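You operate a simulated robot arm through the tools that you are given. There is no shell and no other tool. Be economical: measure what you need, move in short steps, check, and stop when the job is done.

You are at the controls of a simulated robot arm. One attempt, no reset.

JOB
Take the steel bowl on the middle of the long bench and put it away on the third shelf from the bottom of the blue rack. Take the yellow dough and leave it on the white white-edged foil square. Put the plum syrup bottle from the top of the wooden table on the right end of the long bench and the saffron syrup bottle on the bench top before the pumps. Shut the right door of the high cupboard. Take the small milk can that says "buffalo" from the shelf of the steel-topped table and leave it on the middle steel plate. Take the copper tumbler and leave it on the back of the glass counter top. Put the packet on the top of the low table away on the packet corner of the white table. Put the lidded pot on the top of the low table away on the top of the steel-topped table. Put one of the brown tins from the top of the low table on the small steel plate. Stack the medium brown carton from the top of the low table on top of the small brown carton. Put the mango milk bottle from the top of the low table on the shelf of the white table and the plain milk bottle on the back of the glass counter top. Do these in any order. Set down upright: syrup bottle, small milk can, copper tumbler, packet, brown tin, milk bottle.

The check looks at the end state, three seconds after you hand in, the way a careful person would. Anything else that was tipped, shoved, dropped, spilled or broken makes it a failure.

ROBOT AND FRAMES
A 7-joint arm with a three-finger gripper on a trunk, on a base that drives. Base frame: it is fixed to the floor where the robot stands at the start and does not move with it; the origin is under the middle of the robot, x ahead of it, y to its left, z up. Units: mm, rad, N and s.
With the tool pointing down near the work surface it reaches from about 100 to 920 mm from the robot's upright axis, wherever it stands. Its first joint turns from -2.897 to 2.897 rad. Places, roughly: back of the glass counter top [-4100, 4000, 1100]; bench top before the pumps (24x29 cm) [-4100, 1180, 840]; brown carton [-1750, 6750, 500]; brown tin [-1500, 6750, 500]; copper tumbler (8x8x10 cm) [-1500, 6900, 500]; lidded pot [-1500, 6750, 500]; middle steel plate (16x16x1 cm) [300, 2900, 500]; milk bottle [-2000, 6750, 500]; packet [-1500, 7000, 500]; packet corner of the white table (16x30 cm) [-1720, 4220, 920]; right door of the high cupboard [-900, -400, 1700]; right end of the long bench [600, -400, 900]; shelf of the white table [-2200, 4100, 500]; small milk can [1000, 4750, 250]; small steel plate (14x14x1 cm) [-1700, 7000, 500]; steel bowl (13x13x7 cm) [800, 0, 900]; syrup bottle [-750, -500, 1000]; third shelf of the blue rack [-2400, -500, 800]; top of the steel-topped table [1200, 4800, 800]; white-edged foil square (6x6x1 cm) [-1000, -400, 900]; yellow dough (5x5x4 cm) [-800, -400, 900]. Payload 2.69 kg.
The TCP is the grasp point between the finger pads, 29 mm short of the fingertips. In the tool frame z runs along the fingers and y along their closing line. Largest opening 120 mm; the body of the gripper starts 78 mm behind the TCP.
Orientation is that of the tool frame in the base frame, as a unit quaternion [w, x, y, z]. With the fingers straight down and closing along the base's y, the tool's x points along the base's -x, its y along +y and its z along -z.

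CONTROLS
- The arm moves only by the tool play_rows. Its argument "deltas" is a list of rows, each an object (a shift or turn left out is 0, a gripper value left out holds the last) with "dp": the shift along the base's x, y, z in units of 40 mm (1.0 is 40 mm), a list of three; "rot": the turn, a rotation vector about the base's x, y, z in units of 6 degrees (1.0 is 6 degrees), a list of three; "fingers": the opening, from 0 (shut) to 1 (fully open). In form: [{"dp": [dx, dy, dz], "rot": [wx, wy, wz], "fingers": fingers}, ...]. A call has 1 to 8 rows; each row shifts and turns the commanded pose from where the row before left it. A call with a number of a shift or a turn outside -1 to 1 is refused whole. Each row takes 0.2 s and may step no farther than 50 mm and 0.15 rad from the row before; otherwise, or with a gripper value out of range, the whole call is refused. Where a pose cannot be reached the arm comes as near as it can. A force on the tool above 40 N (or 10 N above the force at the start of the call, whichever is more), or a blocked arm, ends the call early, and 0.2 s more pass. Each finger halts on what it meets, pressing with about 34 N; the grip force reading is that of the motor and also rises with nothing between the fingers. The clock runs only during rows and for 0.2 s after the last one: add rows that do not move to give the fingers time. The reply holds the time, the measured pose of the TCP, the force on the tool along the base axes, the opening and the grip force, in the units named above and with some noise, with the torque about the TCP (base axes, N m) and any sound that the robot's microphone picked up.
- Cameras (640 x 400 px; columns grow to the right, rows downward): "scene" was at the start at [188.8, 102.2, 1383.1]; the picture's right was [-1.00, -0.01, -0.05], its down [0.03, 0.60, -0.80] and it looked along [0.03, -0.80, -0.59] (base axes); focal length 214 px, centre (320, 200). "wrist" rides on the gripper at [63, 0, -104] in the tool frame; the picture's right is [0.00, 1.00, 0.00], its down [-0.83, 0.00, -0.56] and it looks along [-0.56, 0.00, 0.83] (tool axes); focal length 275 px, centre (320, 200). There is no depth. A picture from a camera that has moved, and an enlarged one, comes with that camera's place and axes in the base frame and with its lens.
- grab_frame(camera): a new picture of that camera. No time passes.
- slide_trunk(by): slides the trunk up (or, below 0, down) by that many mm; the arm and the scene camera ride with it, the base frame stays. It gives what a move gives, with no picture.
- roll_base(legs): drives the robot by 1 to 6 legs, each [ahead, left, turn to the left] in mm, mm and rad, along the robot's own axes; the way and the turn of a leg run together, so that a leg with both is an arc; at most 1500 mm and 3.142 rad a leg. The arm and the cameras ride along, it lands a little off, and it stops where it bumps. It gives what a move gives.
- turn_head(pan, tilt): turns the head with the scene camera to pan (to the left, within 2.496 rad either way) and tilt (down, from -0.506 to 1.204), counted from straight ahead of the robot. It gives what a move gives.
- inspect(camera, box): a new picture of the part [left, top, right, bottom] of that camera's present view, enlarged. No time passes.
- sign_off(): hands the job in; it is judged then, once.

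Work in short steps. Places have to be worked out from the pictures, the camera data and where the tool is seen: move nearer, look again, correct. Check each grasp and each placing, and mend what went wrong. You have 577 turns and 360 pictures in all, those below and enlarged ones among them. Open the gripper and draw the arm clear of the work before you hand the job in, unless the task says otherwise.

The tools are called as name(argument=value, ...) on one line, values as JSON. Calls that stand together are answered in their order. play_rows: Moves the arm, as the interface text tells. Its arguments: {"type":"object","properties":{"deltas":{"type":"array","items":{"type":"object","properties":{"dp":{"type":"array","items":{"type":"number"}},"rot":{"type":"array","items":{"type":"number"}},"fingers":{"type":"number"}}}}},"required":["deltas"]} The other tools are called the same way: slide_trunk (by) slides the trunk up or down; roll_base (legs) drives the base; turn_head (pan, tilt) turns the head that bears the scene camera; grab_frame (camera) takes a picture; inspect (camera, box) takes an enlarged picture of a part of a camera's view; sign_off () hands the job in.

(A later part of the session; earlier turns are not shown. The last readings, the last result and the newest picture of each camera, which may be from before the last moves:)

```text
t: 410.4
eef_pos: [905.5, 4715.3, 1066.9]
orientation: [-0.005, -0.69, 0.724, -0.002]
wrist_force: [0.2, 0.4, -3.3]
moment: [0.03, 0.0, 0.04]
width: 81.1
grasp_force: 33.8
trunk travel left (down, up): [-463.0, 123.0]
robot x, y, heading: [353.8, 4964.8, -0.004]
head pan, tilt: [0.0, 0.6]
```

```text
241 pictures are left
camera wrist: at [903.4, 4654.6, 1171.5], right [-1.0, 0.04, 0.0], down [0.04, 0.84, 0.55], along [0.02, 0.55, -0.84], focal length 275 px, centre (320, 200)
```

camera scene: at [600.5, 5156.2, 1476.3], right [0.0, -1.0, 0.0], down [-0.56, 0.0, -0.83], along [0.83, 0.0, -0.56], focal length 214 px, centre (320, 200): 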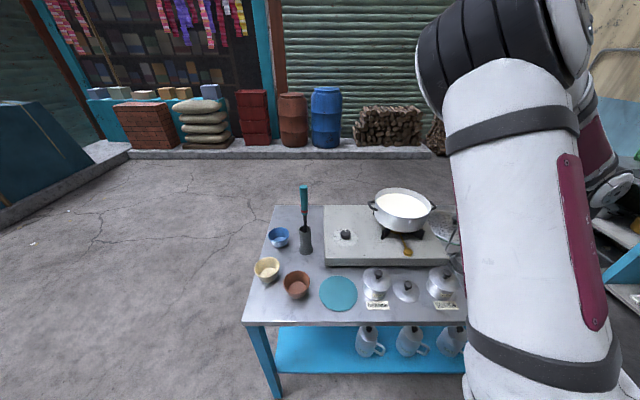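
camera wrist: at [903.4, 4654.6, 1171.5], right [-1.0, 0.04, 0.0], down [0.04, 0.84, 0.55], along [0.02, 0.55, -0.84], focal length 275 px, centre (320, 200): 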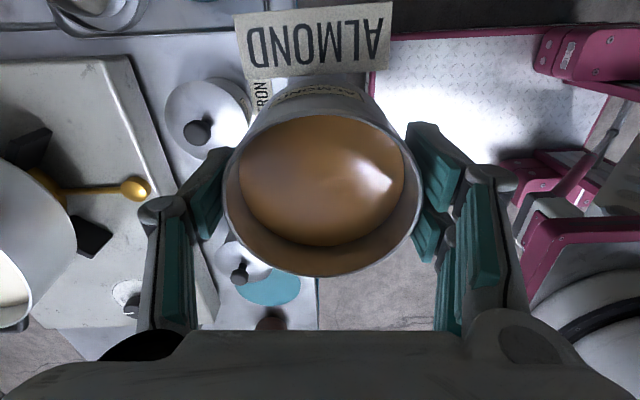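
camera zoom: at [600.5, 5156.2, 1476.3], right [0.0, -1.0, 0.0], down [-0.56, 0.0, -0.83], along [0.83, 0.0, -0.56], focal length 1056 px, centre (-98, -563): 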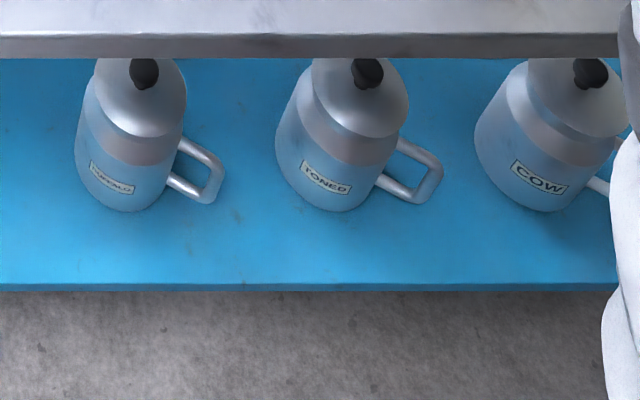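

play_rows(deltas=[{"dp": [0, -0.8, 0]}, {"dp": [0, -0.8, 0]}, {"dp": [0, -0.8, 0]}, {"dp": [0, -0.8, 0]}])

grab_frame(camera="wrist")

grab_frame(camera="scene")

```text
t: 411.4
eef_pos: [906.7, 4591.7, 1068.7]
orientation: [-0.005, -0.691, 0.723, -0.002]
wrist_force: [-0.6, -0.1, -2.7]
moment: [-0.04, -0.02, 0.0]
width: 80.9
grasp_force: 34.2
trunk travel left (down, up): [-463.0, 123.0]
robot x, y, heading: [354.0, 4966.5, -0.001]
head pan, tilt: [0.0, 0.6]
```

```text
240 pictures are left
camera wrist: at [904.5, 4529.8, 1173.1], right [-1.0, 0.04, 0.0], down [0.04, 0.84, 0.55], along [0.02, 0.55, -0.84], focal length 275 px, centre (320, 200)
```

wrist: 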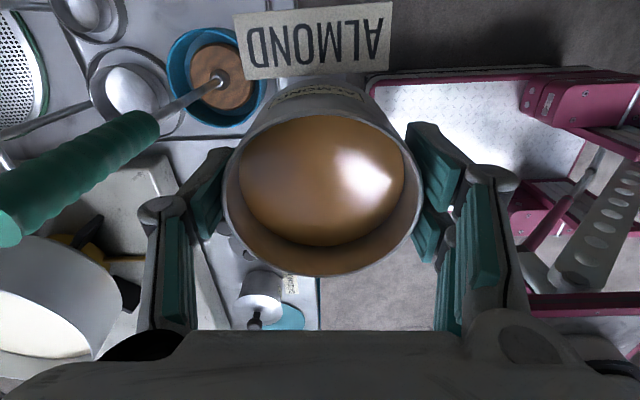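

```text
239 pictures are left
camera scene: at [600.4, 5156.8, 1476.2], right [0.0, -1.0, 0.0], down [-0.57, 0.0, -0.83], along [0.83, 0.0, -0.57], focal length 214 px, centre (320, 200)
```

scene: 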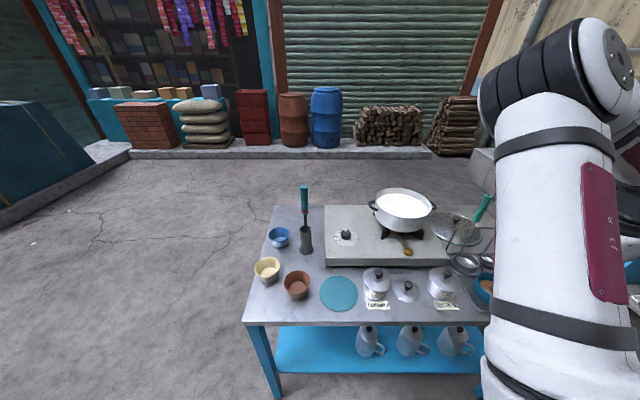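

The top is crowded; the best free spot is the front-left corner ≈(1005,5330), with the ALMOND tag facing the front. I approach from the north end of the table.

roll_base(legs=[[0, 900, 0], [0, 0, -1.57], [0, 600, 0]])

turn_head(pan=0.0, tilt=0.8)

grab_frame(camera="scene")

```text
t: 423.0
eef_pos: [586.5, 5326.7, 1069.6]
orientation: [-0.005, 0.035, 0.999, 0.002]
wrist_force: [-0.2, 0.6, -3.8]
moment: [-0.02, 0.0, -0.02]
width: 80.7
grasp_force: 34.0
trunk travel left (down, up): [-463.0, 123.0]
robot x, y, heading: [976.7, 5875.1, -1.592]
head pan, tilt: [0.0, 0.6]
```

```text
t: 423.8
eef_pos: [586.6, 5326.6, 1068.9]
orientation: [-0.004, 0.034, 0.999, 0.002]
wrist_force: [0.3, -0.3, -4.4]
moment: [-0.02, -0.02, 0.05]
width: 81.0
grasp_force: 33.9
trunk travel left (down, up): [-463.0, 123.0]
robot x, y, heading: [972.2, 5870.8, -1.598]
head pan, tilt: [0.0, 0.799]
```

```text
238 pictures are left
camera scene: at [1157.1, 5628.3, 1459.5], right [-1.0, 0.02, 0.0], down [0.02, 0.72, -0.7], along [-0.02, -0.7, -0.72], focal length 214 px, centre (320, 200)
```

scene: 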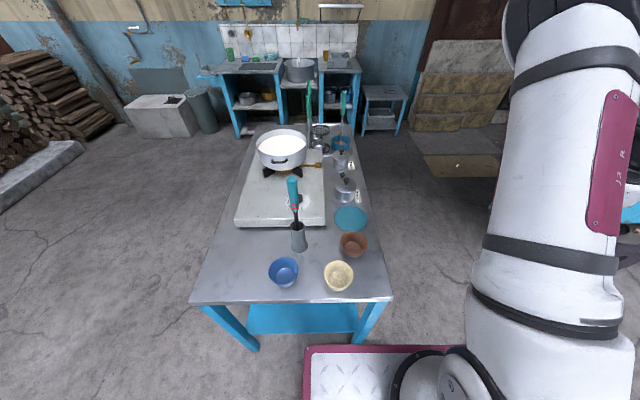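

The table's east-north corner is free: target ≈(1435,5300). Shift the base left and carry the pot across at y≈5400.

play_rows(deltas=[{"dp": [0, 0.9, 0.3]}, {"dp": [0, 0.9, 0.3]}, {"dp": [0, 0.5, 0.3]}])

roll_base(legs=[[0, 480, 0.02]])

play_rows(deltas=[{"dp": [0.9, 0, 0]}, {"dp": [0.9, 0, 0]}, {"dp": [0.9, 0, 0]}, {"dp": [0.9, 0, 0]}, {"dp": [0.9, 0, 0]}, {"dp": [0.9, 0, 0]}])

grab_frame(camera="scene")

```text
t: 424.6
eef_pos: [588.8, 5416.9, 1104.1]
orientation: [-0.005, 0.033, 0.999, 0.002]
wrist_force: [-0.4, -0.6, -3.0]
moment: [0.01, -0.02, -0.03]
width: 81.0
grasp_force: 34.2
trunk travel left (down, up): [-463.0, 123.0]
robot x, y, heading: [973.1, 5875.1, -1.596]
head pan, tilt: [0.0, 0.799]
```

```text
t: 427.4
eef_pos: [1077.4, 5404.0, 1103.8]
orientation: [-0.005, 0.022, 1.0, 0.002]
wrist_force: [1.1, -0.2, -3.7]
moment: [-0.02, -0.02, 0.0]
width: 81.2
grasp_force: 34.0
trunk travel left (down, up): [-463.0, 123.0]
robot x, y, heading: [1455.6, 5869.4, -1.571]
head pan, tilt: [0.0, 0.799]
```

```text
t: 428.8
eef_pos: [1294.1, 5402.0, 1105.7]
orientation: [-0.005, 0.022, 1.0, 0.001]
wrist_force: [0.1, -0.1, -3.9]
moment: [0.0, -0.06, 0.04]
width: 80.9
grasp_force: 34.5
trunk travel left (down, up): [-463.0, 123.0]
robot x, y, heading: [1451.6, 5868.0, -1.57]
head pan, tilt: [0.0, 0.799]
```

```text
237 pictures are left
camera scene: at [1639.9, 5627.5, 1459.5], right [-1.0, 0.0, 0.0], down [0.0, 0.72, -0.7], along [0.0, -0.7, -0.72], focal length 214 px, centre (320, 200)
```

scene: 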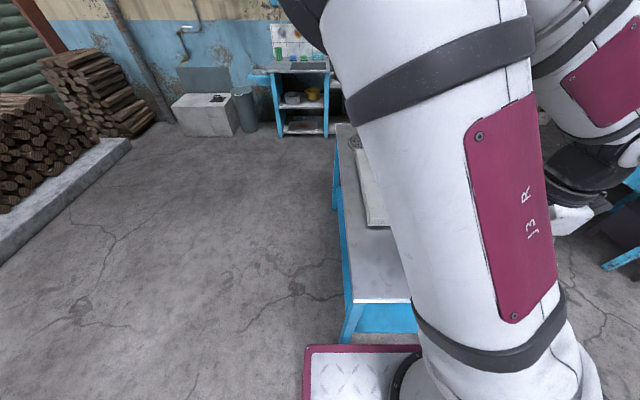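

play_rows(deltas=[{"dp": [0.9, 0, 0]}, {"dp": [0.9, 0, 0]}, {"dp": [0.9, -0.3, 0]}, {"dp": [0.9, -0.3, 0]}, {"dp": [0, -0.9, 0]}, {"dp": [0, -0.9, 0]}])

grab_frame(camera="wrist")

grab_frame(camera="scene")

```text
t: 430.2
eef_pos: [1438.9, 5302.8, 1101.9]
orientation: [-0.004, 0.023, 1.0, 0.002]
wrist_force: [0.3, 0.1, -3.2]
moment: [0.01, 0.0, 0.02]
width: 81.1
grasp_force: 33.7
trunk travel left (down, up): [-463.0, 123.0]
robot x, y, heading: [1452.7, 5866.0, -1.563]
head pan, tilt: [0.0, 0.799]
```

```text
236 pictures are left
camera wrist: at [1375.3, 5305.7, 1207.5], right [0.04, 1.0, 0.0], down [0.84, -0.04, 0.55], along [0.55, -0.02, -0.84], focal length 275 px, centre (320, 200)
```

wrist: 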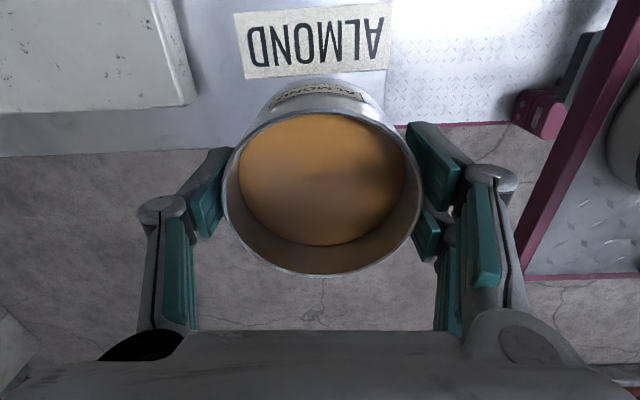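

```text
235 pictures are left
camera scene: at [1640.9, 5628.0, 1459.5], right [-1.0, 0.0, 0.0], down [0.0, 0.72, -0.7], along [0.0, -0.7, -0.72], focal length 214 px, centre (320, 200)
```

scene: 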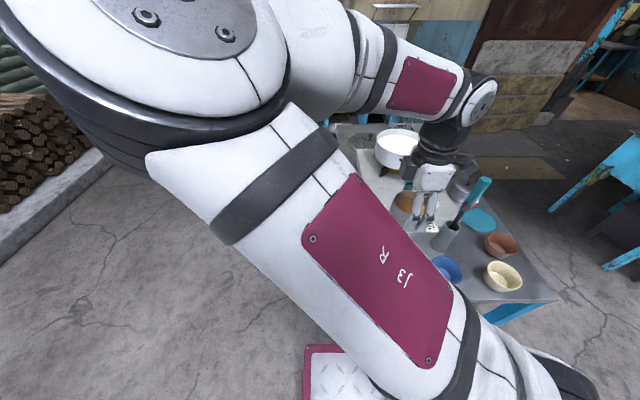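

play_rows(deltas=[{"dp": [0, 0, -0.8]}, {"dp": [0, 0, -0.8]}, {"dp": [0, 0, -0.8]}, {"dp": [0, 0, -0.8]}, {"dp": [0, 0, -0.8]}, {"dp": [0, 0, -0.8]}])

play_rows(deltas=[{"dp": [0, 0, -0.3]}, {"dp": [0, 0, -0.2]}, {"dp": [0, 0, -0.1]}])

```text
t: 431.6
eef_pos: [1437.2, 5308.8, 910.2]
orientation: [-0.005, 0.022, 1.0, 0.002]
wrist_force: [1.0, 0.8, -2.3]
moment: [-0.02, 0.03, -0.02]
width: 81.0
grasp_force: 33.4
trunk travel left (down, up): [-463.0, 123.0]
robot x, y, heading: [1450.7, 5871.6, -1.571]
head pan, tilt: [0.0, 0.799]
```

```text
t: 432.4
eef_pos: [1436.6, 5307.1, 888.6]
orientation: [-0.005, 0.023, 1.0, 0.003]
wrist_force: [-0.4, 0.7, -3.4]
moment: [-0.02, 0.02, 0.01]
width: 81.2
grasp_force: 35.0
trunk travel left (down, up): [-463.0, 123.0]
robot x, y, heading: [1451.0, 5865.5, -1.567]
head pan, tilt: [0.0, 0.799]
```

play_rows(deltas=[{"dp": [0, 0, -0.3]}, {"dp": [0, 0, -0.15]}, {"dp": [0, 0, -0.1]}, {"dp": [0, 0, -0.1]}])

inspect(camera="scene", box=[360, 140, 560, 300])

```text
t: 433.4
eef_pos: [1436.7, 5308.1, 862.9]
orientation: [-0.005, 0.022, 1.0, 0.002]
wrist_force: [0.1, 1.3, -3.2]
moment: [0.01, 0.04, 0.02]
width: 81.2
grasp_force: 33.5
trunk travel left (down, up): [-463.0, 123.0]
robot x, y, heading: [1448.7, 5866.8, -1.567]
head pan, tilt: [0.0, 0.799]
```

```text
2.50 times, centred on (460, 220) of scene
camera zoom: at [1640.7, 5627.5, 1459.4], right [-1.0, 0.0, 0.0], down [0.0, 0.72, -0.7], along [0.0, -0.7, -0.72], focal length 536 px, centre (-30, 150)
```

zoom: 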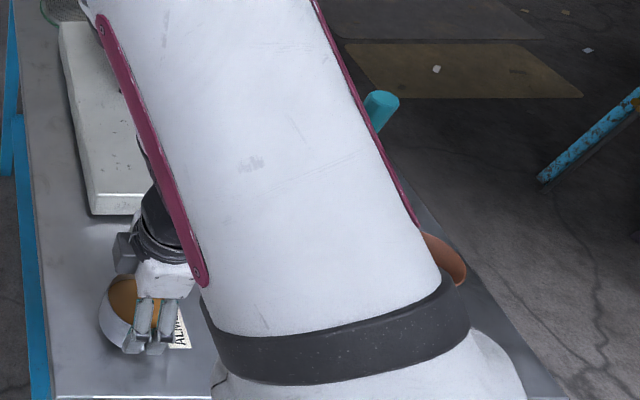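

play_rows(deltas=[{"dp": [0, 0, -0.1]}, {"dp": [0, 0, -0.1]}, {"dp": [0, 0, -0.1]}])

play_rows(deltas=[{"dp": [0, 0, -0.08]}, {"dp": [0, 0, -0.06]}])

```text
t: 434.2
eef_pos: [1436.7, 5308.5, 850.7]
orientation: [-0.004, 0.023, 1.0, 0.002]
wrist_force: [0.8, -0.7, -4.0]
moment: [-0.01, 0.0, -0.02]
width: 80.7
grasp_force: 33.9
trunk travel left (down, up): [-463.0, 123.0]
robot x, y, heading: [1448.2, 5868.3, -1.568]
head pan, tilt: [0.0, 0.799]
```

```text
t: 434.8
eef_pos: [1438.2, 5308.5, 846.0]
orientation: [-0.004, 0.023, 1.0, 0.0]
wrist_force: [2.8, 1.6, 29.6]
moment: [0.08, -0.1, -0.06]
width: 81.4
grasp_force: 34.2
trunk travel left (down, up): [-463.0, 123.0]
robot x, y, heading: [1449.2, 5869.5, -1.566]
head pan, tilt: [0.0, 0.799]
```

Contact. Relieve slightly, open a little and rise.

play_rows(deltas=[{"dp": [0, 0, 0.05]}, {"fingers": 0.85}, {}, {"dp": [0, 0, 0.5]}, {"dp": [0, 0, 0.9]}, {"dp": [0, 0, 0.9]}, {"dp": [0, 0, 0.9]}, {"dp": [0, 0, 0.9]}])

grab_frame(camera="wrist")

```text
t: 436.6
eef_pos: [1436.3, 5306.6, 1015.8]
orientation: [-0.004, 0.023, 1.0, 0.002]
wrist_force: [-0.3, -0.8, -0.1]
moment: [0.04, 0.0, -0.02]
width: 101.9
grasp_force: 0.0
trunk travel left (down, up): [-463.0, 123.0]
robot x, y, heading: [1448.0, 5866.6, -1.577]
head pan, tilt: [0.0, 0.799]
```

```text
233 pictures are left
camera wrist: at [1374.3, 5308.3, 1119.8], right [0.04, 1.0, 0.0], down [0.84, -0.04, 0.55], along [0.55, -0.02, -0.84], focal length 275 px, centre (320, 200)
```

wrist: 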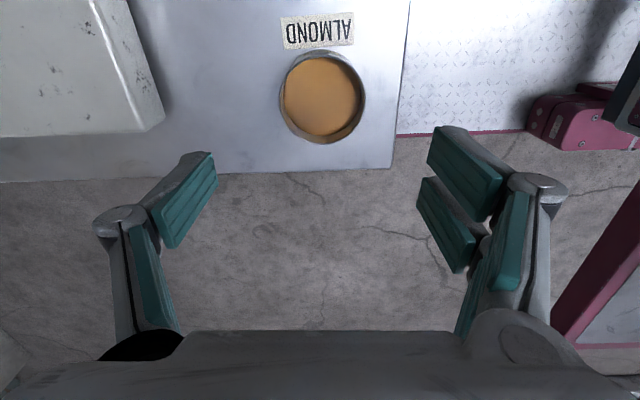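

Pot is set. Next the "buffalo" can. Retract the arm the way it came.

play_rows(deltas=[{"dp": [0, 0.5, 0.8]}, {"dp": [0, 0.9, 0.8]}, {"dp": [-0.3, 0.9, 0.4]}, {"dp": [-0.9, 0, 0]}, {"dp": [-0.9, 0, 0]}, {"dp": [-0.9, 0, 0]}, {"dp": [-0.9, 0, 0]}, {"dp": [-0.9, 0, 0]}])

play_rows(deltas=[{"dp": [-0.9, 0, 0]}, {"dp": [-0.9, 0, 0]}, {"dp": [-0.9, 0, 0]}, {"dp": [-0.9, 0, 0]}, {"dp": [-0.9, 0, 0]}])

grab_frame(camera="scene")

```text
t: 437.4
eef_pos: [1371.8, 5394.2, 1083.3]
orientation: [-0.006, 0.137, 0.991, 0.004]
wrist_force: [0.7, 0.2, 1.0]
moment: [0.02, 0.03, 0.0]
width: 102.1
grasp_force: 0.1
trunk travel left (down, up): [-463.0, 123.0]
robot x, y, heading: [1449.1, 5866.7, -1.573]
head pan, tilt: [0.0, 0.799]
stopped in row 3: the arm was blocked; the commanded pose is now the measured one
```

```text
t: 438.6
eef_pos: [1196.9, 5392.9, 1084.2]
orientation: [-0.008, 0.131, 0.991, 0.004]
wrist_force: [1.3, -0.3, 0.5]
moment: [-0.01, 0.06, -0.01]
width: 101.8
grasp_force: 0.1
trunk travel left (down, up): [-463.0, 123.0]
robot x, y, heading: [1452.4, 5864.7, -1.569]
head pan, tilt: [0.0, 0.799]
```

```text
232 pictures are left
camera scene: at [1640.8, 5627.6, 1459.4], right [-1.0, 0.0, 0.0], down [0.0, 0.72, -0.7], along [0.0, -0.7, -0.72], focal length 214 px, centre (320, 200)
```

scene: 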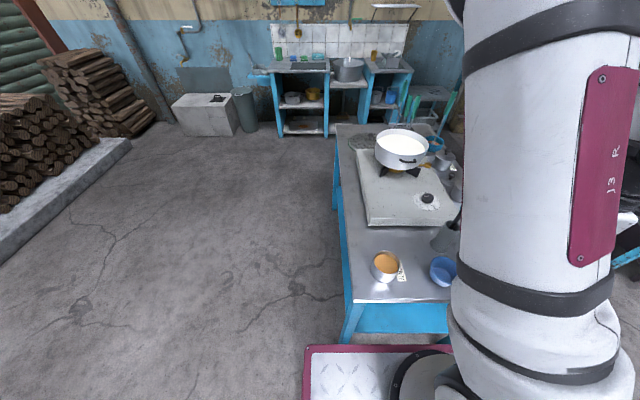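

roll_base(legs=[[0, -1120, 0], [0, 0, 1.57], [0, -930, 0]])

turn_head(pan=-0.3, tilt=0.75)

grab_frame(camera="scene")

```text
t: 452.7
eef_pos: [801.5, 4703.3, 1083.9]
orientation: [-0.008, -0.61, 0.793, -0.002]
wrist_force: [-0.1, 0.3, -0.1]
moment: [0.01, 0.0, 0.0]
width: 102.3
grasp_force: 0.1
trunk travel left (down, up): [-463.0, 123.0]
robot x, y, heading: [324.8, 4957.6, 0.004]
head pan, tilt: [0.0, 0.799]
```

```text
t: 453.5
eef_pos: [801.1, 4703.2, 1083.5]
orientation: [-0.009, -0.61, 0.792, -0.002]
wrist_force: [-0.4, -0.9, 0.3]
moment: [0.0, -0.01, 0.0]
width: 101.8
grasp_force: 0.2
trunk travel left (down, up): [-463.0, 123.0]
robot x, y, heading: [323.5, 4953.3, 0.009]
head pan, tilt: [-0.3, 0.75]
```

```text
231 pictures are left
camera scene: at [561.4, 5121.8, 1463.4], right [-0.29, -0.96, 0.0], down [-0.65, 0.2, -0.73], along [0.7, -0.21, -0.68], focal length 214 px, centre (320, 200)
```

scene: 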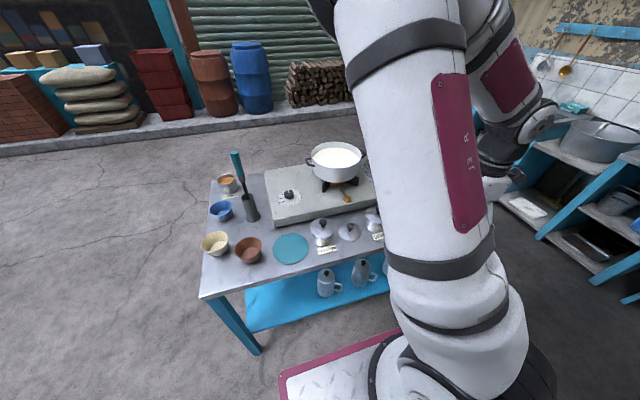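

play_rows(deltas=[{"dp": [0, 0.4, 0], "rot": [0, 0, 0.8]}, {"dp": [0, 0.4, 0], "rot": [0, 0, 0.8]}, {"dp": [0, 0.4, 0], "rot": [0, 0, 0.8]}, {"dp": [0, 0.4, 0], "rot": [0, 0, 0.8]}, {"dp": [0, 0.4, 0], "rot": [0, 0, 0.8]}, {"dp": [0, 0.4, 0], "rot": [0, 0, 0.8]}, {"dp": [0, 0.4, 0], "rot": [0, 0, 0.8]}, {"dp": [0, 0.4, 0], "rot": [0, 0, 0.8]}])

play_rows(deltas=[{"dp": [0, 0.3, 0], "rot": [0, 0, 0.8]}, {"dp": [0, 0.3, 0], "rot": [0, 0, 0.8]}, {"dp": [0, 0.3, 0], "rot": [0, 0, 0.8]}, {"dp": [0, 0.3, 0], "rot": [0, 0, 0.8]}, {"dp": [0, 0, 0], "rot": [0, 0, 0.8]}, {"rot": [0, 0, 0.8]}, {"rot": [0, 0, 0.8]}, {"rot": [0, 0, 0.8]}])

play_rows(deltas=[{"rot": [0, 0, 0.8]}, {"rot": [0, 0, 0.8]}, {"rot": [0, 0, 0.8]}, {"rot": [0, 0, 0.8]}, {"rot": [0, 0, 0.8]}, {"rot": [0, 0, 0.7]}])

```text
t: 455.3
eef_pos: [802.1, 4830.1, 1085.0]
orientation: [0.007, 0.837, -0.547, 0.004]
wrist_force: [0.0, -0.4, 0.1]
moment: [0.03, -0.01, -0.01]
width: 102.3
grasp_force: 0.0
trunk travel left (down, up): [-463.0, 123.0]
robot x, y, heading: [322.4, 4953.3, 0.006]
head pan, tilt: [-0.3, 0.75]
```

```text
t: 457.1
eef_pos: [801.5, 4879.9, 1084.5]
orientation: [0.006, 0.97, -0.241, 0.007]
wrist_force: [0.6, -0.1, -0.5]
moment: [-0.01, -0.01, -0.01]
width: 102.1
grasp_force: 0.1
trunk travel left (down, up): [-463.0, 123.0]
robot x, y, heading: [325.4, 4955.1, 0.009]
head pan, tilt: [-0.3, 0.75]
```

```text
t: 458.5
eef_pos: [800.9, 4878.4, 1083.5]
orientation: [0.004, 1.0, 0.002, 0.009]
wrist_force: [-0.4, 0.0, 0.2]
moment: [0.01, 0.01, 0.0]
width: 101.8
grasp_force: 0.0
trunk travel left (down, up): [-463.0, 123.0]
robot x, y, heading: [325.7, 4957.8, 0.001]
head pan, tilt: [-0.3, 0.75]
```

roll_base(legs=[[-200, 0, 0]])

slide_trunk(by=-440)

turn_head(pan=-0.2, tilt=0.55)

grab_frame(camera="scene")

grab_frame(camera="wrist")

```text
t: 460.1
eef_pos: [597.8, 4877.9, 1085.1]
orientation: [0.003, 1.0, 0.002, 0.007]
wrist_force: [-0.4, 0.4, 0.7]
moment: [0.05, -0.01, -0.03]
width: 102.0
grasp_force: 0.0
trunk travel left (down, up): [-463.0, 123.0]
robot x, y, heading: [121.6, 4954.8, 0.007]
head pan, tilt: [-0.3, 0.75]
```

```text
refused: -440 is not a number from -400 to 400
```

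```text
t: 460.9
eef_pos: [598.0, 4877.6, 1084.7]
orientation: [0.002, 1.0, 0.001, 0.008]
wrist_force: [0.9, 0.6, 0.1]
moment: [0.0, 0.01, -0.02]
width: 102.2
grasp_force: 0.1
trunk travel left (down, up): [-463.0, 123.0]
robot x, y, heading: [119.3, 4950.3, 0.006]
head pan, tilt: [-0.201, 0.55]
```

```text
230 pictures are left
camera scene: at [363.7, 5124.5, 1474.3], right [-0.23, -0.97, 0.0], down [-0.57, 0.13, -0.81], along [0.79, -0.19, -0.58], focal length 214 px, centre (320, 200)
```

scene: 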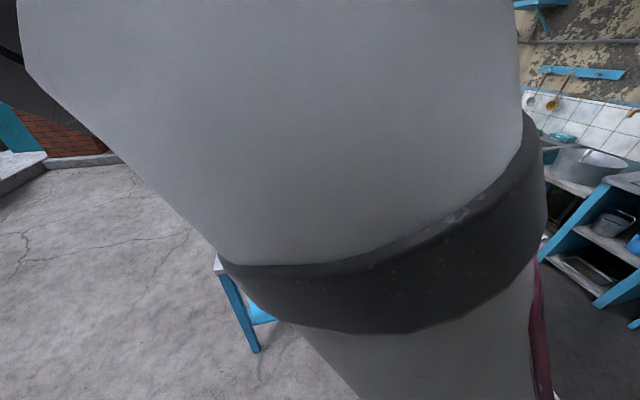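

```text
229 pictures are left
camera wrist: at [658.3, 4878.4, 1189.5], right [0.01, -1.0, 0.01], down [-0.84, 0.0, 0.54], along [-0.54, -0.01, -0.84], focal length 275 px, centre (320, 200)
```

wrist: 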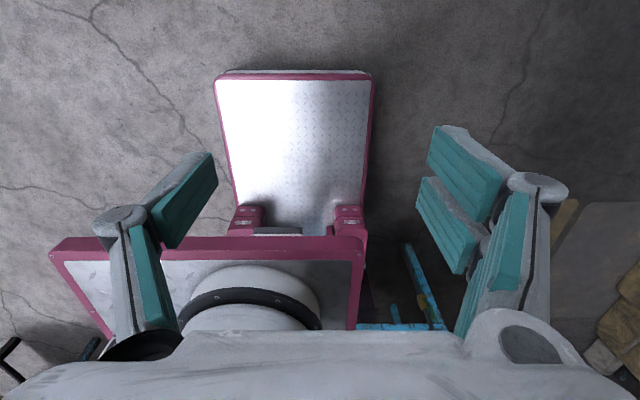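

slide_trunk(by=-400)

grab_frame(camera="scene")

```text
t: 464.7
eef_pos: [730.9, 4877.6, 684.1]
orientation: [0.003, 1.0, 0.002, 0.008]
wrist_force: [0.0, -0.1, 1.0]
moment: [0.02, 0.0, 0.01]
width: 102.0
grasp_force: 0.0
trunk travel left (down, up): [-63.0, 523.0]
robot x, y, heading: [122.7, 4951.1, 0.004]
head pan, tilt: [-0.201, 0.55]
```

```text
228 pictures are left
camera scene: at [503.1, 5129.7, 1068.1], right [-0.18, -0.98, 0.0], down [-0.63, 0.12, -0.77], along [0.76, -0.14, -0.64], focal length 214 px, centre (320, 200)
```

scene: 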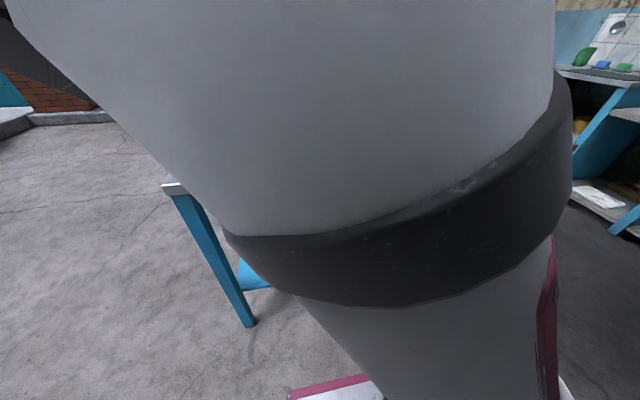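

play_rows(deltas=[{"dp": [-0.2, 0, -0.6], "rot": [0, -0.8, 0]}, {"dp": [-0.2, 0, -0.6], "rot": [0, -0.8, 0]}, {"dp": [-0.2, 0, -0.6], "rot": [0, -0.8, 0]}, {"dp": [0, 0, -0.6], "rot": [0, -0.8, 0]}, {"dp": [0, 0, -0.6], "rot": [0, -0.8, 0]}, {"dp": [0, 0, -0.6], "rot": [0, -0.8, 0]}, {"dp": [0, 0, -0.6], "rot": [0, -0.8, 0]}, {"dp": [0, 0, -0.6], "rot": [0, -0.8, 0]}])

grab_frame(camera="wrist")

```text
t: 466.5
eef_pos: [877.6, 4793.6, 555.8]
orientation: [0.003, 0.942, 0.001, 0.337]
wrist_force: [0.0, 0.3, 0.1]
moment: [-0.01, 0.02, 0.02]
width: 102.2
grasp_force: 0.0
out of reach, approached as far as the arm can: row 1, 2, 3, 4, 5, 6, 7, 8
trunk travel left (down, up): [-63.0, 523.0]
robot x, y, heading: [120.1, 4957.1, 0.007]
head pan, tilt: [-0.201, 0.55]
```

```text
227 pictures are left
camera wrist: at [860.5, 4793.7, 675.9], right [0.0, -1.0, 0.01], down [-1.0, 0.0, -0.1], along [0.1, -0.01, -1.0], focal length 275 px, centre (320, 200)
```

wrist: 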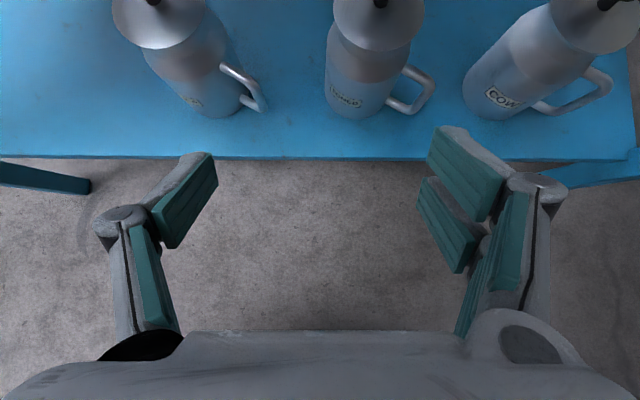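

inspect(camera="wrist", box=[160, 70, 280, 130])

```text
5.33 times, centred on (220, 100) of wrist
camera zoom: at [860.5, 4793.7, 675.9], right [0.0, -1.0, 0.01], down [-1.0, 0.0, -0.1], along [0.1, -0.01, -1.0], focal length 1468 px, centre (853, 733)
```

zoom: 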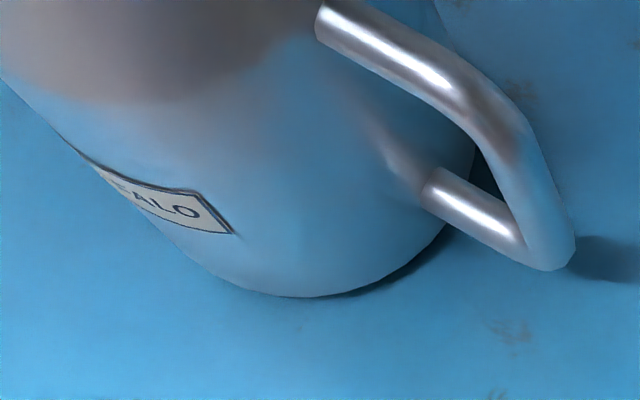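

BUFFALO is the northernmost can (≈(1078,4973), body Ø≈86, handle toward −y). I'll approach from the south-west with the tool pointing ~45° azimuth, to keep the fingers off the handle. Reposition the base.

roll_base(legs=[[-250, 0, 0], [0, -400, 0], [0, 0, 0.35]])

play_rows(deltas=[{"dp": [-0.3, 0.6, -0.5]}, {"dp": [-0.3, 0.6, -0.5]}, {"dp": [-0.3, 0.6, -0.5]}, {"dp": [-0.3, 0.6, -0.5]}])

```text
t: 467.9
eef_pos: [754.7, 4792.2, 556.9]
orientation: [0.003, 0.942, 0.0, 0.337]
wrist_force: [-0.7, 0.4, -0.3]
moment: [0.02, -0.01, -0.03]
width: 102.0
grasp_force: 0.1
trunk travel left (down, up): [-63.0, 523.0]
robot x, y, heading: [-2.5, 4954.0, 0.011]
head pan, tilt: [-0.201, 0.55]
stopped in leg 1: the robot was blocked; the commanded pose is now the measured one
```

```text
t: 468.9
eef_pos: [759.6, 4862.0, 456.9]
orientation: [0.004, 0.942, -0.001, 0.336]
wrist_force: [-0.3, -0.3, -0.6]
moment: [0.0, 0.0, 0.01]
width: 102.3
grasp_force: 0.0
out of reach, approached as far as the arm can: row 1, 2, 3, 4
trunk travel left (down, up): [-63.0, 523.0]
robot x, y, heading: [-4.6, 4950.0, 0.005]
head pan, tilt: [-0.201, 0.55]
```

roll_base(legs=[[60, 0, 0], [0, -420, 0], [0, 0, 0.35]])

turn_head(pan=2.3, tilt=0.5)

grab_frame(camera="scene")

turn_head(pan=0.3, tilt=0.5)

grab_frame(camera="scene")

```text
t: 471.9
eef_pos: [823.8, 4463.7, 457.9]
orientation: [0.006, 0.942, -0.006, 0.336]
wrist_force: [0.8, -0.6, -0.2]
moment: [0.01, -0.02, 0.02]
width: 101.8
grasp_force: 0.1
trunk travel left (down, up): [-63.0, 523.0]
robot x, y, heading: [61.6, 4562.3, 0.0]
head pan, tilt: [-0.201, 0.55]
stopped in leg 2: the robot was blocked; the commanded pose is now the measured one
```

```text
t: 474.2
eef_pos: [823.3, 4463.8, 456.9]
orientation: [0.004, 0.942, -0.003, 0.337]
wrist_force: [0.2, 0.2, -0.1]
moment: [0.0, 0.03, -0.01]
width: 101.6
grasp_force: 0.0
trunk travel left (down, up): [-63.0, 523.0]
robot x, y, heading: [65.0, 4560.0, 0.001]
head pan, tilt: [2.3, 0.499]
```

```text
225 pictures are left
camera scene: at [301.5, 4818.7, 1085.0], right [0.74, 0.67, 0.0], down [0.32, -0.36, -0.88], along [-0.59, 0.65, -0.48], focal length 214 px, centre (320, 200)
```

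scene: 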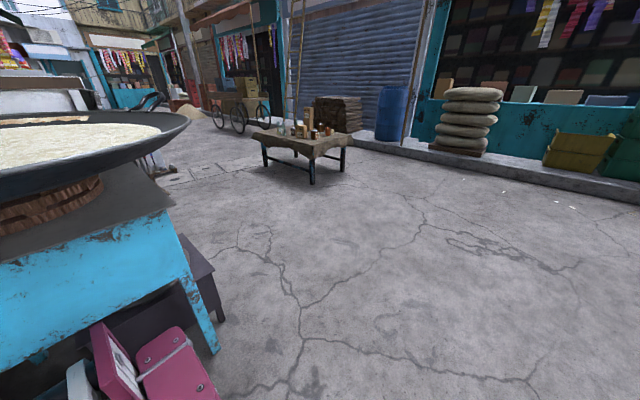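

```text
t: 476.1
eef_pos: [824.5, 4462.3, 456.3]
orientation: [0.005, 0.942, -0.004, 0.336]
wrist_force: [0.2, -0.3, -0.9]
moment: [0.02, -0.02, 0.01]
width: 102.3
grasp_force: 0.0
trunk travel left (down, up): [-63.0, 523.0]
robot x, y, heading: [61.2, 4563.3, 0.004]
head pan, tilt: [0.3, 0.499]
```

```text
224 pictures are left
camera scene: at [449.1, 4778.0, 1085.0], right [0.3, -0.95, 0.0], down [-0.46, -0.14, -0.88], along [0.84, 0.26, -0.48], focal length 214 px, centre (320, 200)
```

scene: 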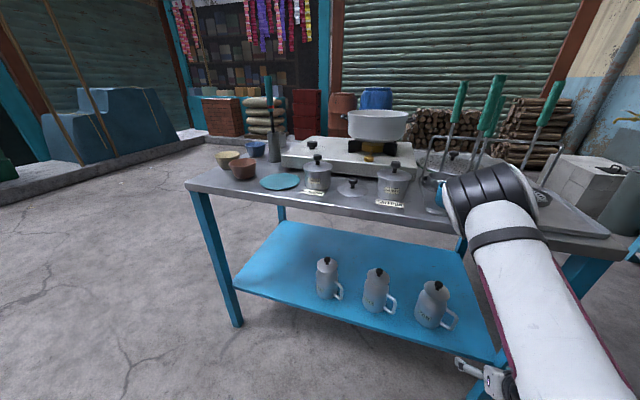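

inspect(camera="scene", box=[300, 245, 400, 315])

```text
5.71 times, centred on (350, 280) of scene
camera zoom: at [449.1, 4778.0, 1085.0], right [0.3, -0.95, 0.0], down [-0.46, -0.14, -0.88], along [0.84, 0.26, -0.48], focal length 1226 px, centre (149, -257)
```

zoom: 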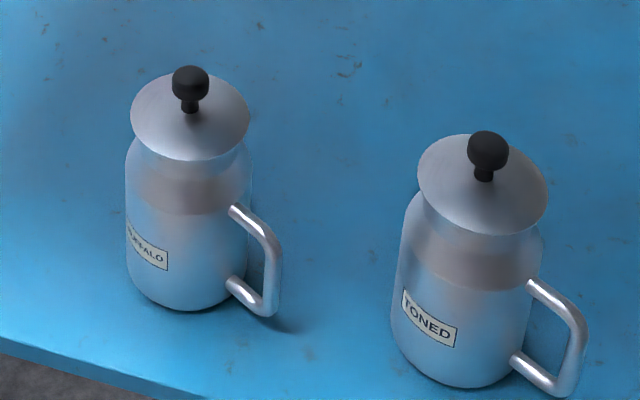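

Clear view: can axis ≈(1074,4940), Ø≈97, knob top ≈473, handle between z≈285–350 toward azimuth −115°. I'll grip the upper body at z≈380 with the tool nearly horizontal. Move the base ahead and rotate.

roll_base(legs=[[110, 0, 0], [0, 0, 0.3]])

play_rows(deltas=[{"dp": [-0.2, 0.8, 0], "rot": [0, 0, 0.3]}, {"dp": [-0.2, 0.8, 0], "rot": [0, 0, 0.3]}, {"dp": [-0.2, 0.8, 0], "rot": [0, 0, 0.3]}, {"dp": [-0.2, 0.8, 0], "rot": [0, 0, 0.3]}])

```text
t: 478.2
eef_pos: [922.7, 4698.3, 457.2]
orientation: [-0.047, 0.931, 0.14, 0.334]
wrist_force: [0.0, 0.6, 0.2]
moment: [-0.02, -0.04, 0.03]
width: 101.9
grasp_force: 0.0
trunk travel left (down, up): [-63.0, 523.0]
robot x, y, heading: [168.4, 4558.7, 0.309]
head pan, tilt: [0.3, 0.499]
```

```text
t: 479.2
eef_pos: [900.2, 4828.6, 454.0]
orientation: [-0.067, 0.921, 0.198, 0.33]
wrist_force: [0.1, 0.4, 1.2]
moment: [-0.01, 0.01, -0.02]
width: 101.8
grasp_force: 0.0
out of reach, approached as far as the arm can: row 1, 2
trunk travel left (down, up): [-63.0, 523.0]
robot x, y, heading: [168.8, 4560.8, 0.31]
head pan, tilt: [0.3, 0.499]
```

play_rows(deltas=[{"dp": [0.2, 0.2, -0.2], "rot": [0.29, -0.63, 0], "fingers": 1}, {"dp": [0.2, 0.2, -0.2], "rot": [0.29, -0.63, 0]}, {"dp": [0.2, 0.2, -0.2], "rot": [0.29, -0.63, 0]}, {"dp": [0.2, 0.2, -0.3], "rot": [0.29, -0.63, 0]}, {"dp": [0.2, 0.2, -0.3], "rot": [0.29, -0.63, 0]}])

grab_frame(camera="wrist")

grab_frame(camera="scene")

```text
t: 480.4
eef_pos: [940.3, 4869.4, 406.0]
orientation: [-0.103, 0.847, 0.18, 0.49]
wrist_force: [-0.6, -0.4, 0.2]
moment: [0.01, -0.02, 0.03]
width: 120.1
grasp_force: 0.1
trunk travel left (down, up): [-63.0, 523.0]
robot x, y, heading: [167.7, 4559.1, 0.31]
head pan, tilt: [0.3, 0.499]
```

```text
222 pictures are left
camera wrist: at [885.1, 4845.0, 512.0], right [0.41, -0.91, 0.01], down [-0.82, -0.37, -0.45], along [0.41, 0.18, -0.9], focal length 275 px, centre (320, 200)
```

wrist: 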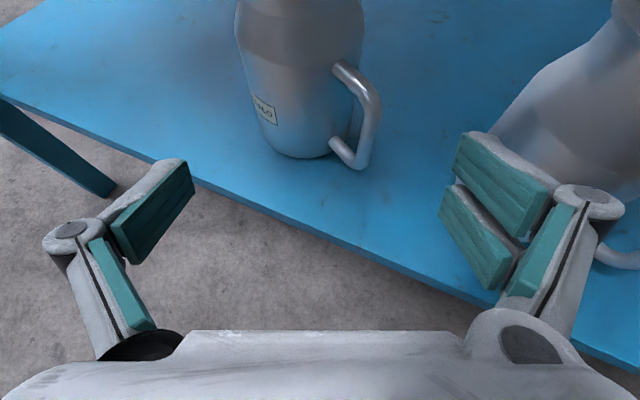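

```text
221 pictures are left
camera scene: at [471.0, 4884.7, 1085.0], right [0.57, -0.82, 0.0], down [-0.39, -0.27, -0.88], along [0.72, 0.5, -0.48], focal length 214 px, centre (320, 200)
```

scene: 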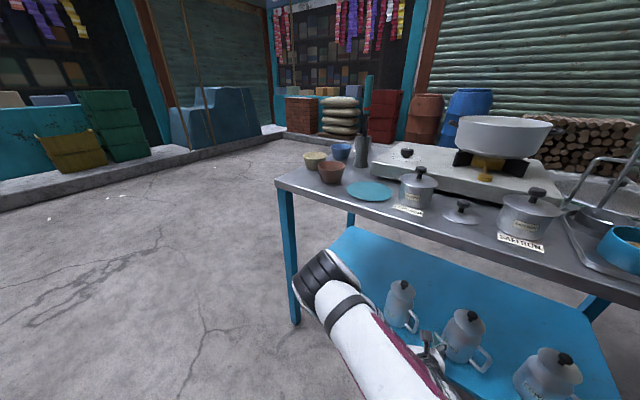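

Pitch 60° achieved. Advance halfway along the tool azimuth and look again.

play_rows(deltas=[{"dp": [0.5, 0.3, -0.12]}, {"dp": [0.5, 0.3, -0.12]}, {"dp": [0.5, 0.3, -0.1]}])

grab_frame(camera="wrist")

inspect(camera="scene", box=[340, 260, 500, 370])

```text
t: 481.2
eef_pos: [999.1, 4905.6, 390.5]
orientation: [-0.103, 0.846, 0.18, 0.491]
wrist_force: [0.7, 0.3, -0.3]
moment: [0.03, -0.02, 0.03]
width: 119.9
grasp_force: 0.1
trunk travel left (down, up): [-63.0, 523.0]
robot x, y, heading: [166.1, 4562.9, 0.309]
head pan, tilt: [0.3, 0.499]
```

```text
220 pictures are left
camera wrist: at [945.2, 4881.5, 496.8], right [0.41, -0.91, 0.01], down [-0.82, -0.37, -0.44], along [0.41, 0.18, -0.9], focal length 275 px, centre (320, 200)
```

wrist: 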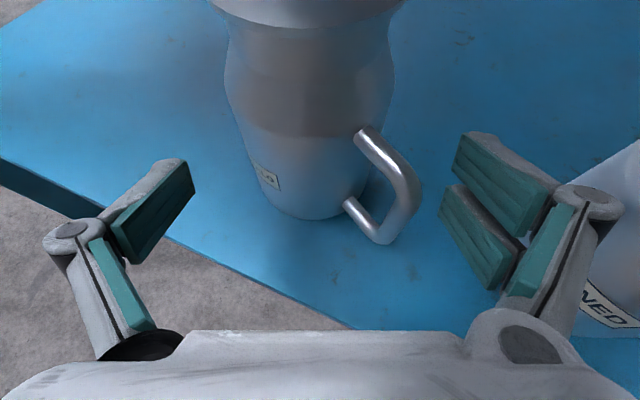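

```text
3.64 times, centred on (420, 315) of scene
camera zoom: at [470.9, 4884.8, 1085.0], right [0.57, -0.82, 0.0], down [-0.39, -0.27, -0.88], along [0.72, 0.5, -0.48], focal length 780 px, centre (-44, -218)
```

zoom: 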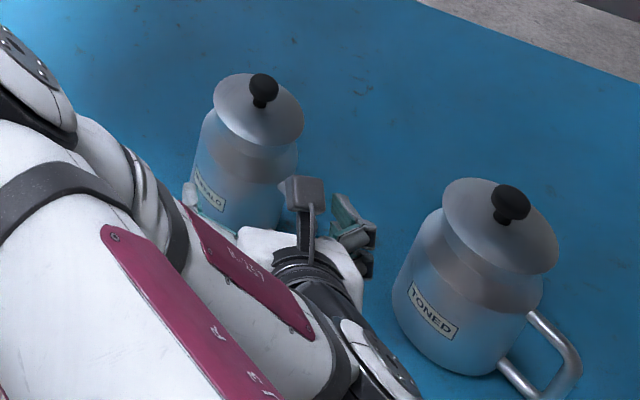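

play_rows(deltas=[{"dp": [-0.1, 0.23, -0.1]}, {"dp": [0.4, 0.18, -0.1]}, {"dp": [0.4, 0.18, 0]}])

grab_frame(camera="wrist")

```text
t: 482.0
eef_pos: [1028.7, 4926.9, 382.6]
orientation: [-0.102, 0.846, 0.18, 0.491]
wrist_force: [0.8, -0.1, -0.6]
moment: [0.01, -0.01, 0.03]
width: 119.8
grasp_force: 0.1
trunk travel left (down, up): [-63.0, 523.0]
robot x, y, heading: [174.7, 4557.8, 0.311]
head pan, tilt: [0.3, 0.499]
```

```text
218 pictures are left
camera wrist: at [973.5, 4904.1, 489.0], right [0.41, -0.91, 0.01], down [-0.82, -0.37, -0.44], along [0.41, 0.18, -0.9], focal length 275 px, centre (320, 200)
```

wrist: 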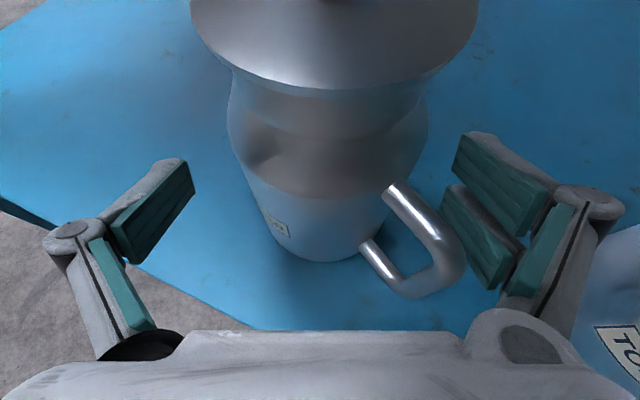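

play_rows(deltas=[{"dp": [0.4, 0.12, 0]}, {"dp": [0.4, 0.15, 0]}, {"dp": [0.38, 0.15, 0]}])

grab_frame(camera="wrist")

```text
t: 482.8
eef_pos: [1073.9, 4943.3, 385.2]
orientation: [-0.104, 0.846, 0.181, 0.491]
wrist_force: [-0.6, 0.2, -0.4]
moment: [-0.01, 0.01, 0.0]
width: 120.0
grasp_force: 0.0
trunk travel left (down, up): [-63.0, 523.0]
robot x, y, heading: [170.0, 4561.2, 0.307]
head pan, tilt: [0.3, 0.499]
```

```text
217 pictures are left
camera wrist: at [1020.8, 4920.7, 491.1], right [0.41, -0.91, 0.01], down [-0.82, -0.37, -0.44], along [0.41, 0.18, -0.9], focal length 275 px, centre (320, 200)
```

wrist: 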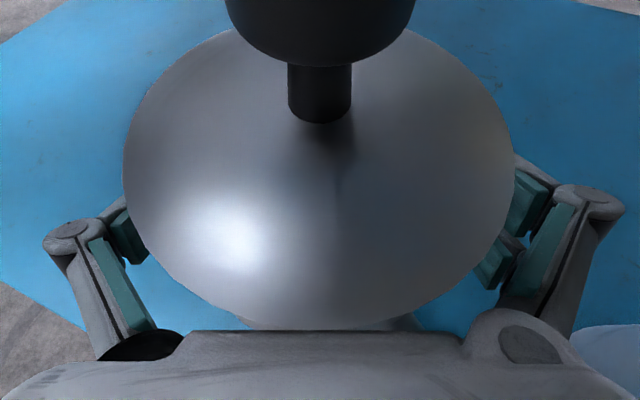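

Centred with no contact. Close the gripper.

play_rows(deltas=[{"fingers": 0.7}, {"fingers": 0.4}, {"fingers": 0}, {}])

```text
t: 483.8
eef_pos: [1076.0, 4944.5, 385.0]
orientation: [-0.104, 0.846, 0.181, 0.491]
wrist_force: [-1.2, 4.4, 4.1]
moment: [-0.12, 0.06, -0.06]
width: 89.2
grasp_force: 34.1
trunk travel left (down, up): [-63.0, 523.0]
robot x, y, heading: [166.9, 4560.4, 0.312]
head pan, tilt: [0.3, 0.499]
```

play_rows(deltas=[{"dp": [0, 0, 0.3]}, {"dp": [0, 0, 0.5]}, {"dp": [0, 0, 0.5]}])

inspect(camera="scene", box=[340, 240, 500, 350])

```text
t: 484.6
eef_pos: [1075.0, 4943.3, 437.2]
orientation: [-0.103, 0.846, 0.182, 0.49]
wrist_force: [-0.5, -0.4, -8.7]
moment: [0.07, -0.14, 0.01]
width: 88.7
grasp_force: 34.4
trunk travel left (down, up): [-63.0, 523.0]
robot x, y, heading: [169.9, 4563.5, 0.308]
head pan, tilt: [0.3, 0.499]
```

```text
3.64 times, centred on (420, 295) of scene
camera zoom: at [471.3, 4884.9, 1084.9], right [0.57, -0.82, 0.0], down [-0.39, -0.27, -0.88], along [0.72, 0.5, -0.48], focal length 780 px, centre (-44, -146)
```

zoom: 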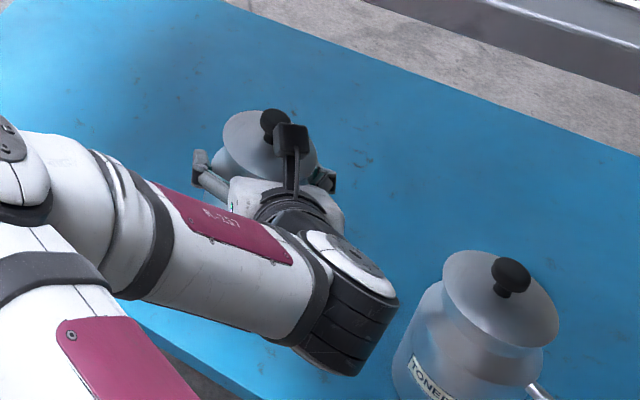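

play_rows(deltas=[{"dp": [-0.75, -0.33, 0]}, {"dp": [-0.75, -0.33, 0]}, {"dp": [-0.75, -0.33, 0]}, {"dp": [-0.75, -0.33, 0]}, {"dp": [-0.75, -0.33, 0]}, {"dp": [-0.75, -0.33, 0.1]}, {"dp": [-0.75, -0.33, 0.1]}])

grab_frame(camera="scene")

```text
t: 486.2
eef_pos: [871.3, 4855.5, 432.3]
orientation: [-0.104, 0.846, 0.182, 0.491]
wrist_force: [0.8, 0.3, -9.1]
moment: [0.06, -0.14, -0.01]
width: 88.3
grasp_force: 34.1
out of reach, approached as far as the arm can: row 7
trunk travel left (down, up): [-63.0, 523.0]
robot x, y, heading: [166.0, 4562.9, 0.308]
head pan, tilt: [0.3, 0.499]
```

```text
215 pictures are left
camera scene: at [471.2, 4884.9, 1084.9], right [0.57, -0.82, 0.0], down [-0.39, -0.27, -0.88], along [0.72, 0.5, -0.48], focal length 214 px, centre (320, 200)
```

scene: 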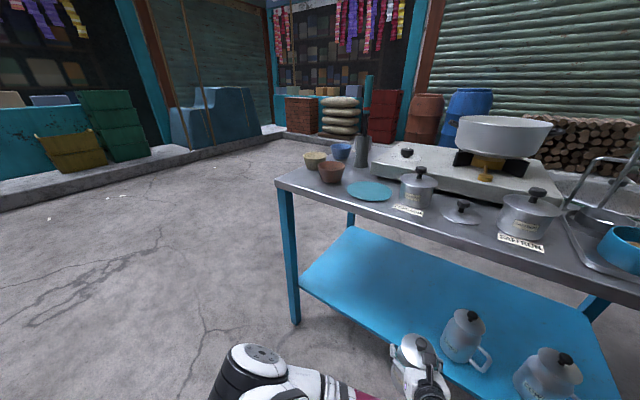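

roll_base(legs=[[-90, 0, 0], [0, 0, -0.9]])

roll_base(legs=[[0, 0, -0.97]])

turn_head(pan=0.3, tilt=0.35)

grab_frame(camera="scene")

```text
t: 488.6
eef_pos: [847.4, 4536.6, 430.3]
orientation: [-0.007, 0.866, 0.013, 0.499]
wrist_force: [0.9, -0.2, -7.9]
moment: [0.05, -0.12, 0.01]
width: 88.8
grasp_force: 33.8
trunk travel left (down, up): [-63.0, 523.0]
robot x, y, heading: [85.1, 4535.7, -0.083]
head pan, tilt: [0.3, 0.499]
stopped in leg 2: the robot was blocked; the commanded pose is now the measured one
```

```text
t: 489.3
eef_pos: [848.7, 4534.1, 429.6]
orientation: [-0.006, 0.867, 0.011, 0.498]
wrist_force: [-0.4, -0.6, -9.1]
moment: [-0.01, -0.16, -0.01]
width: 88.6
grasp_force: 33.9
trunk travel left (down, up): [-63.0, 523.0]
robot x, y, heading: [83.5, 4535.4, -0.087]
head pan, tilt: [0.3, 0.499]
stopped in leg 1: the robot was blocked; the commanded pose is now the measured one
```

```text
t: 490.0
eef_pos: [848.9, 4533.2, 430.7]
orientation: [-0.006, 0.867, 0.011, 0.498]
wrist_force: [0.0, 0.6, -7.8]
moment: [0.02, -0.15, -0.02]
width: 88.7
grasp_force: 33.6
trunk travel left (down, up): [-63.0, 523.0]
robot x, y, heading: [84.7, 4535.2, -0.089]
head pan, tilt: [0.3, 0.351]
```

```text
214 pictures are left
camera scene: at [494.2, 4714.8, 1098.6], right [0.21, -0.98, 0.0], down [-0.34, -0.07, -0.94], along [0.92, 0.2, -0.34], focal length 214 px, centre (320, 200)
```

scene: 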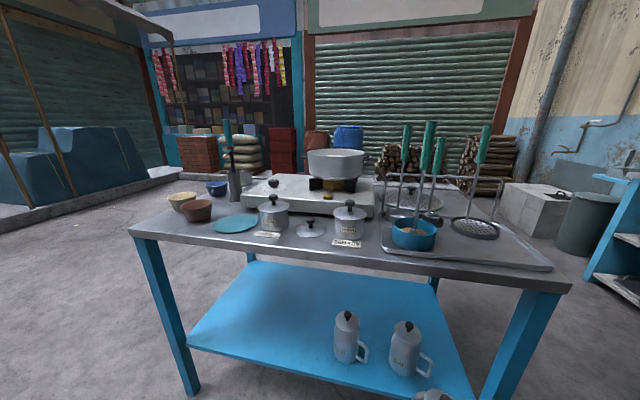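

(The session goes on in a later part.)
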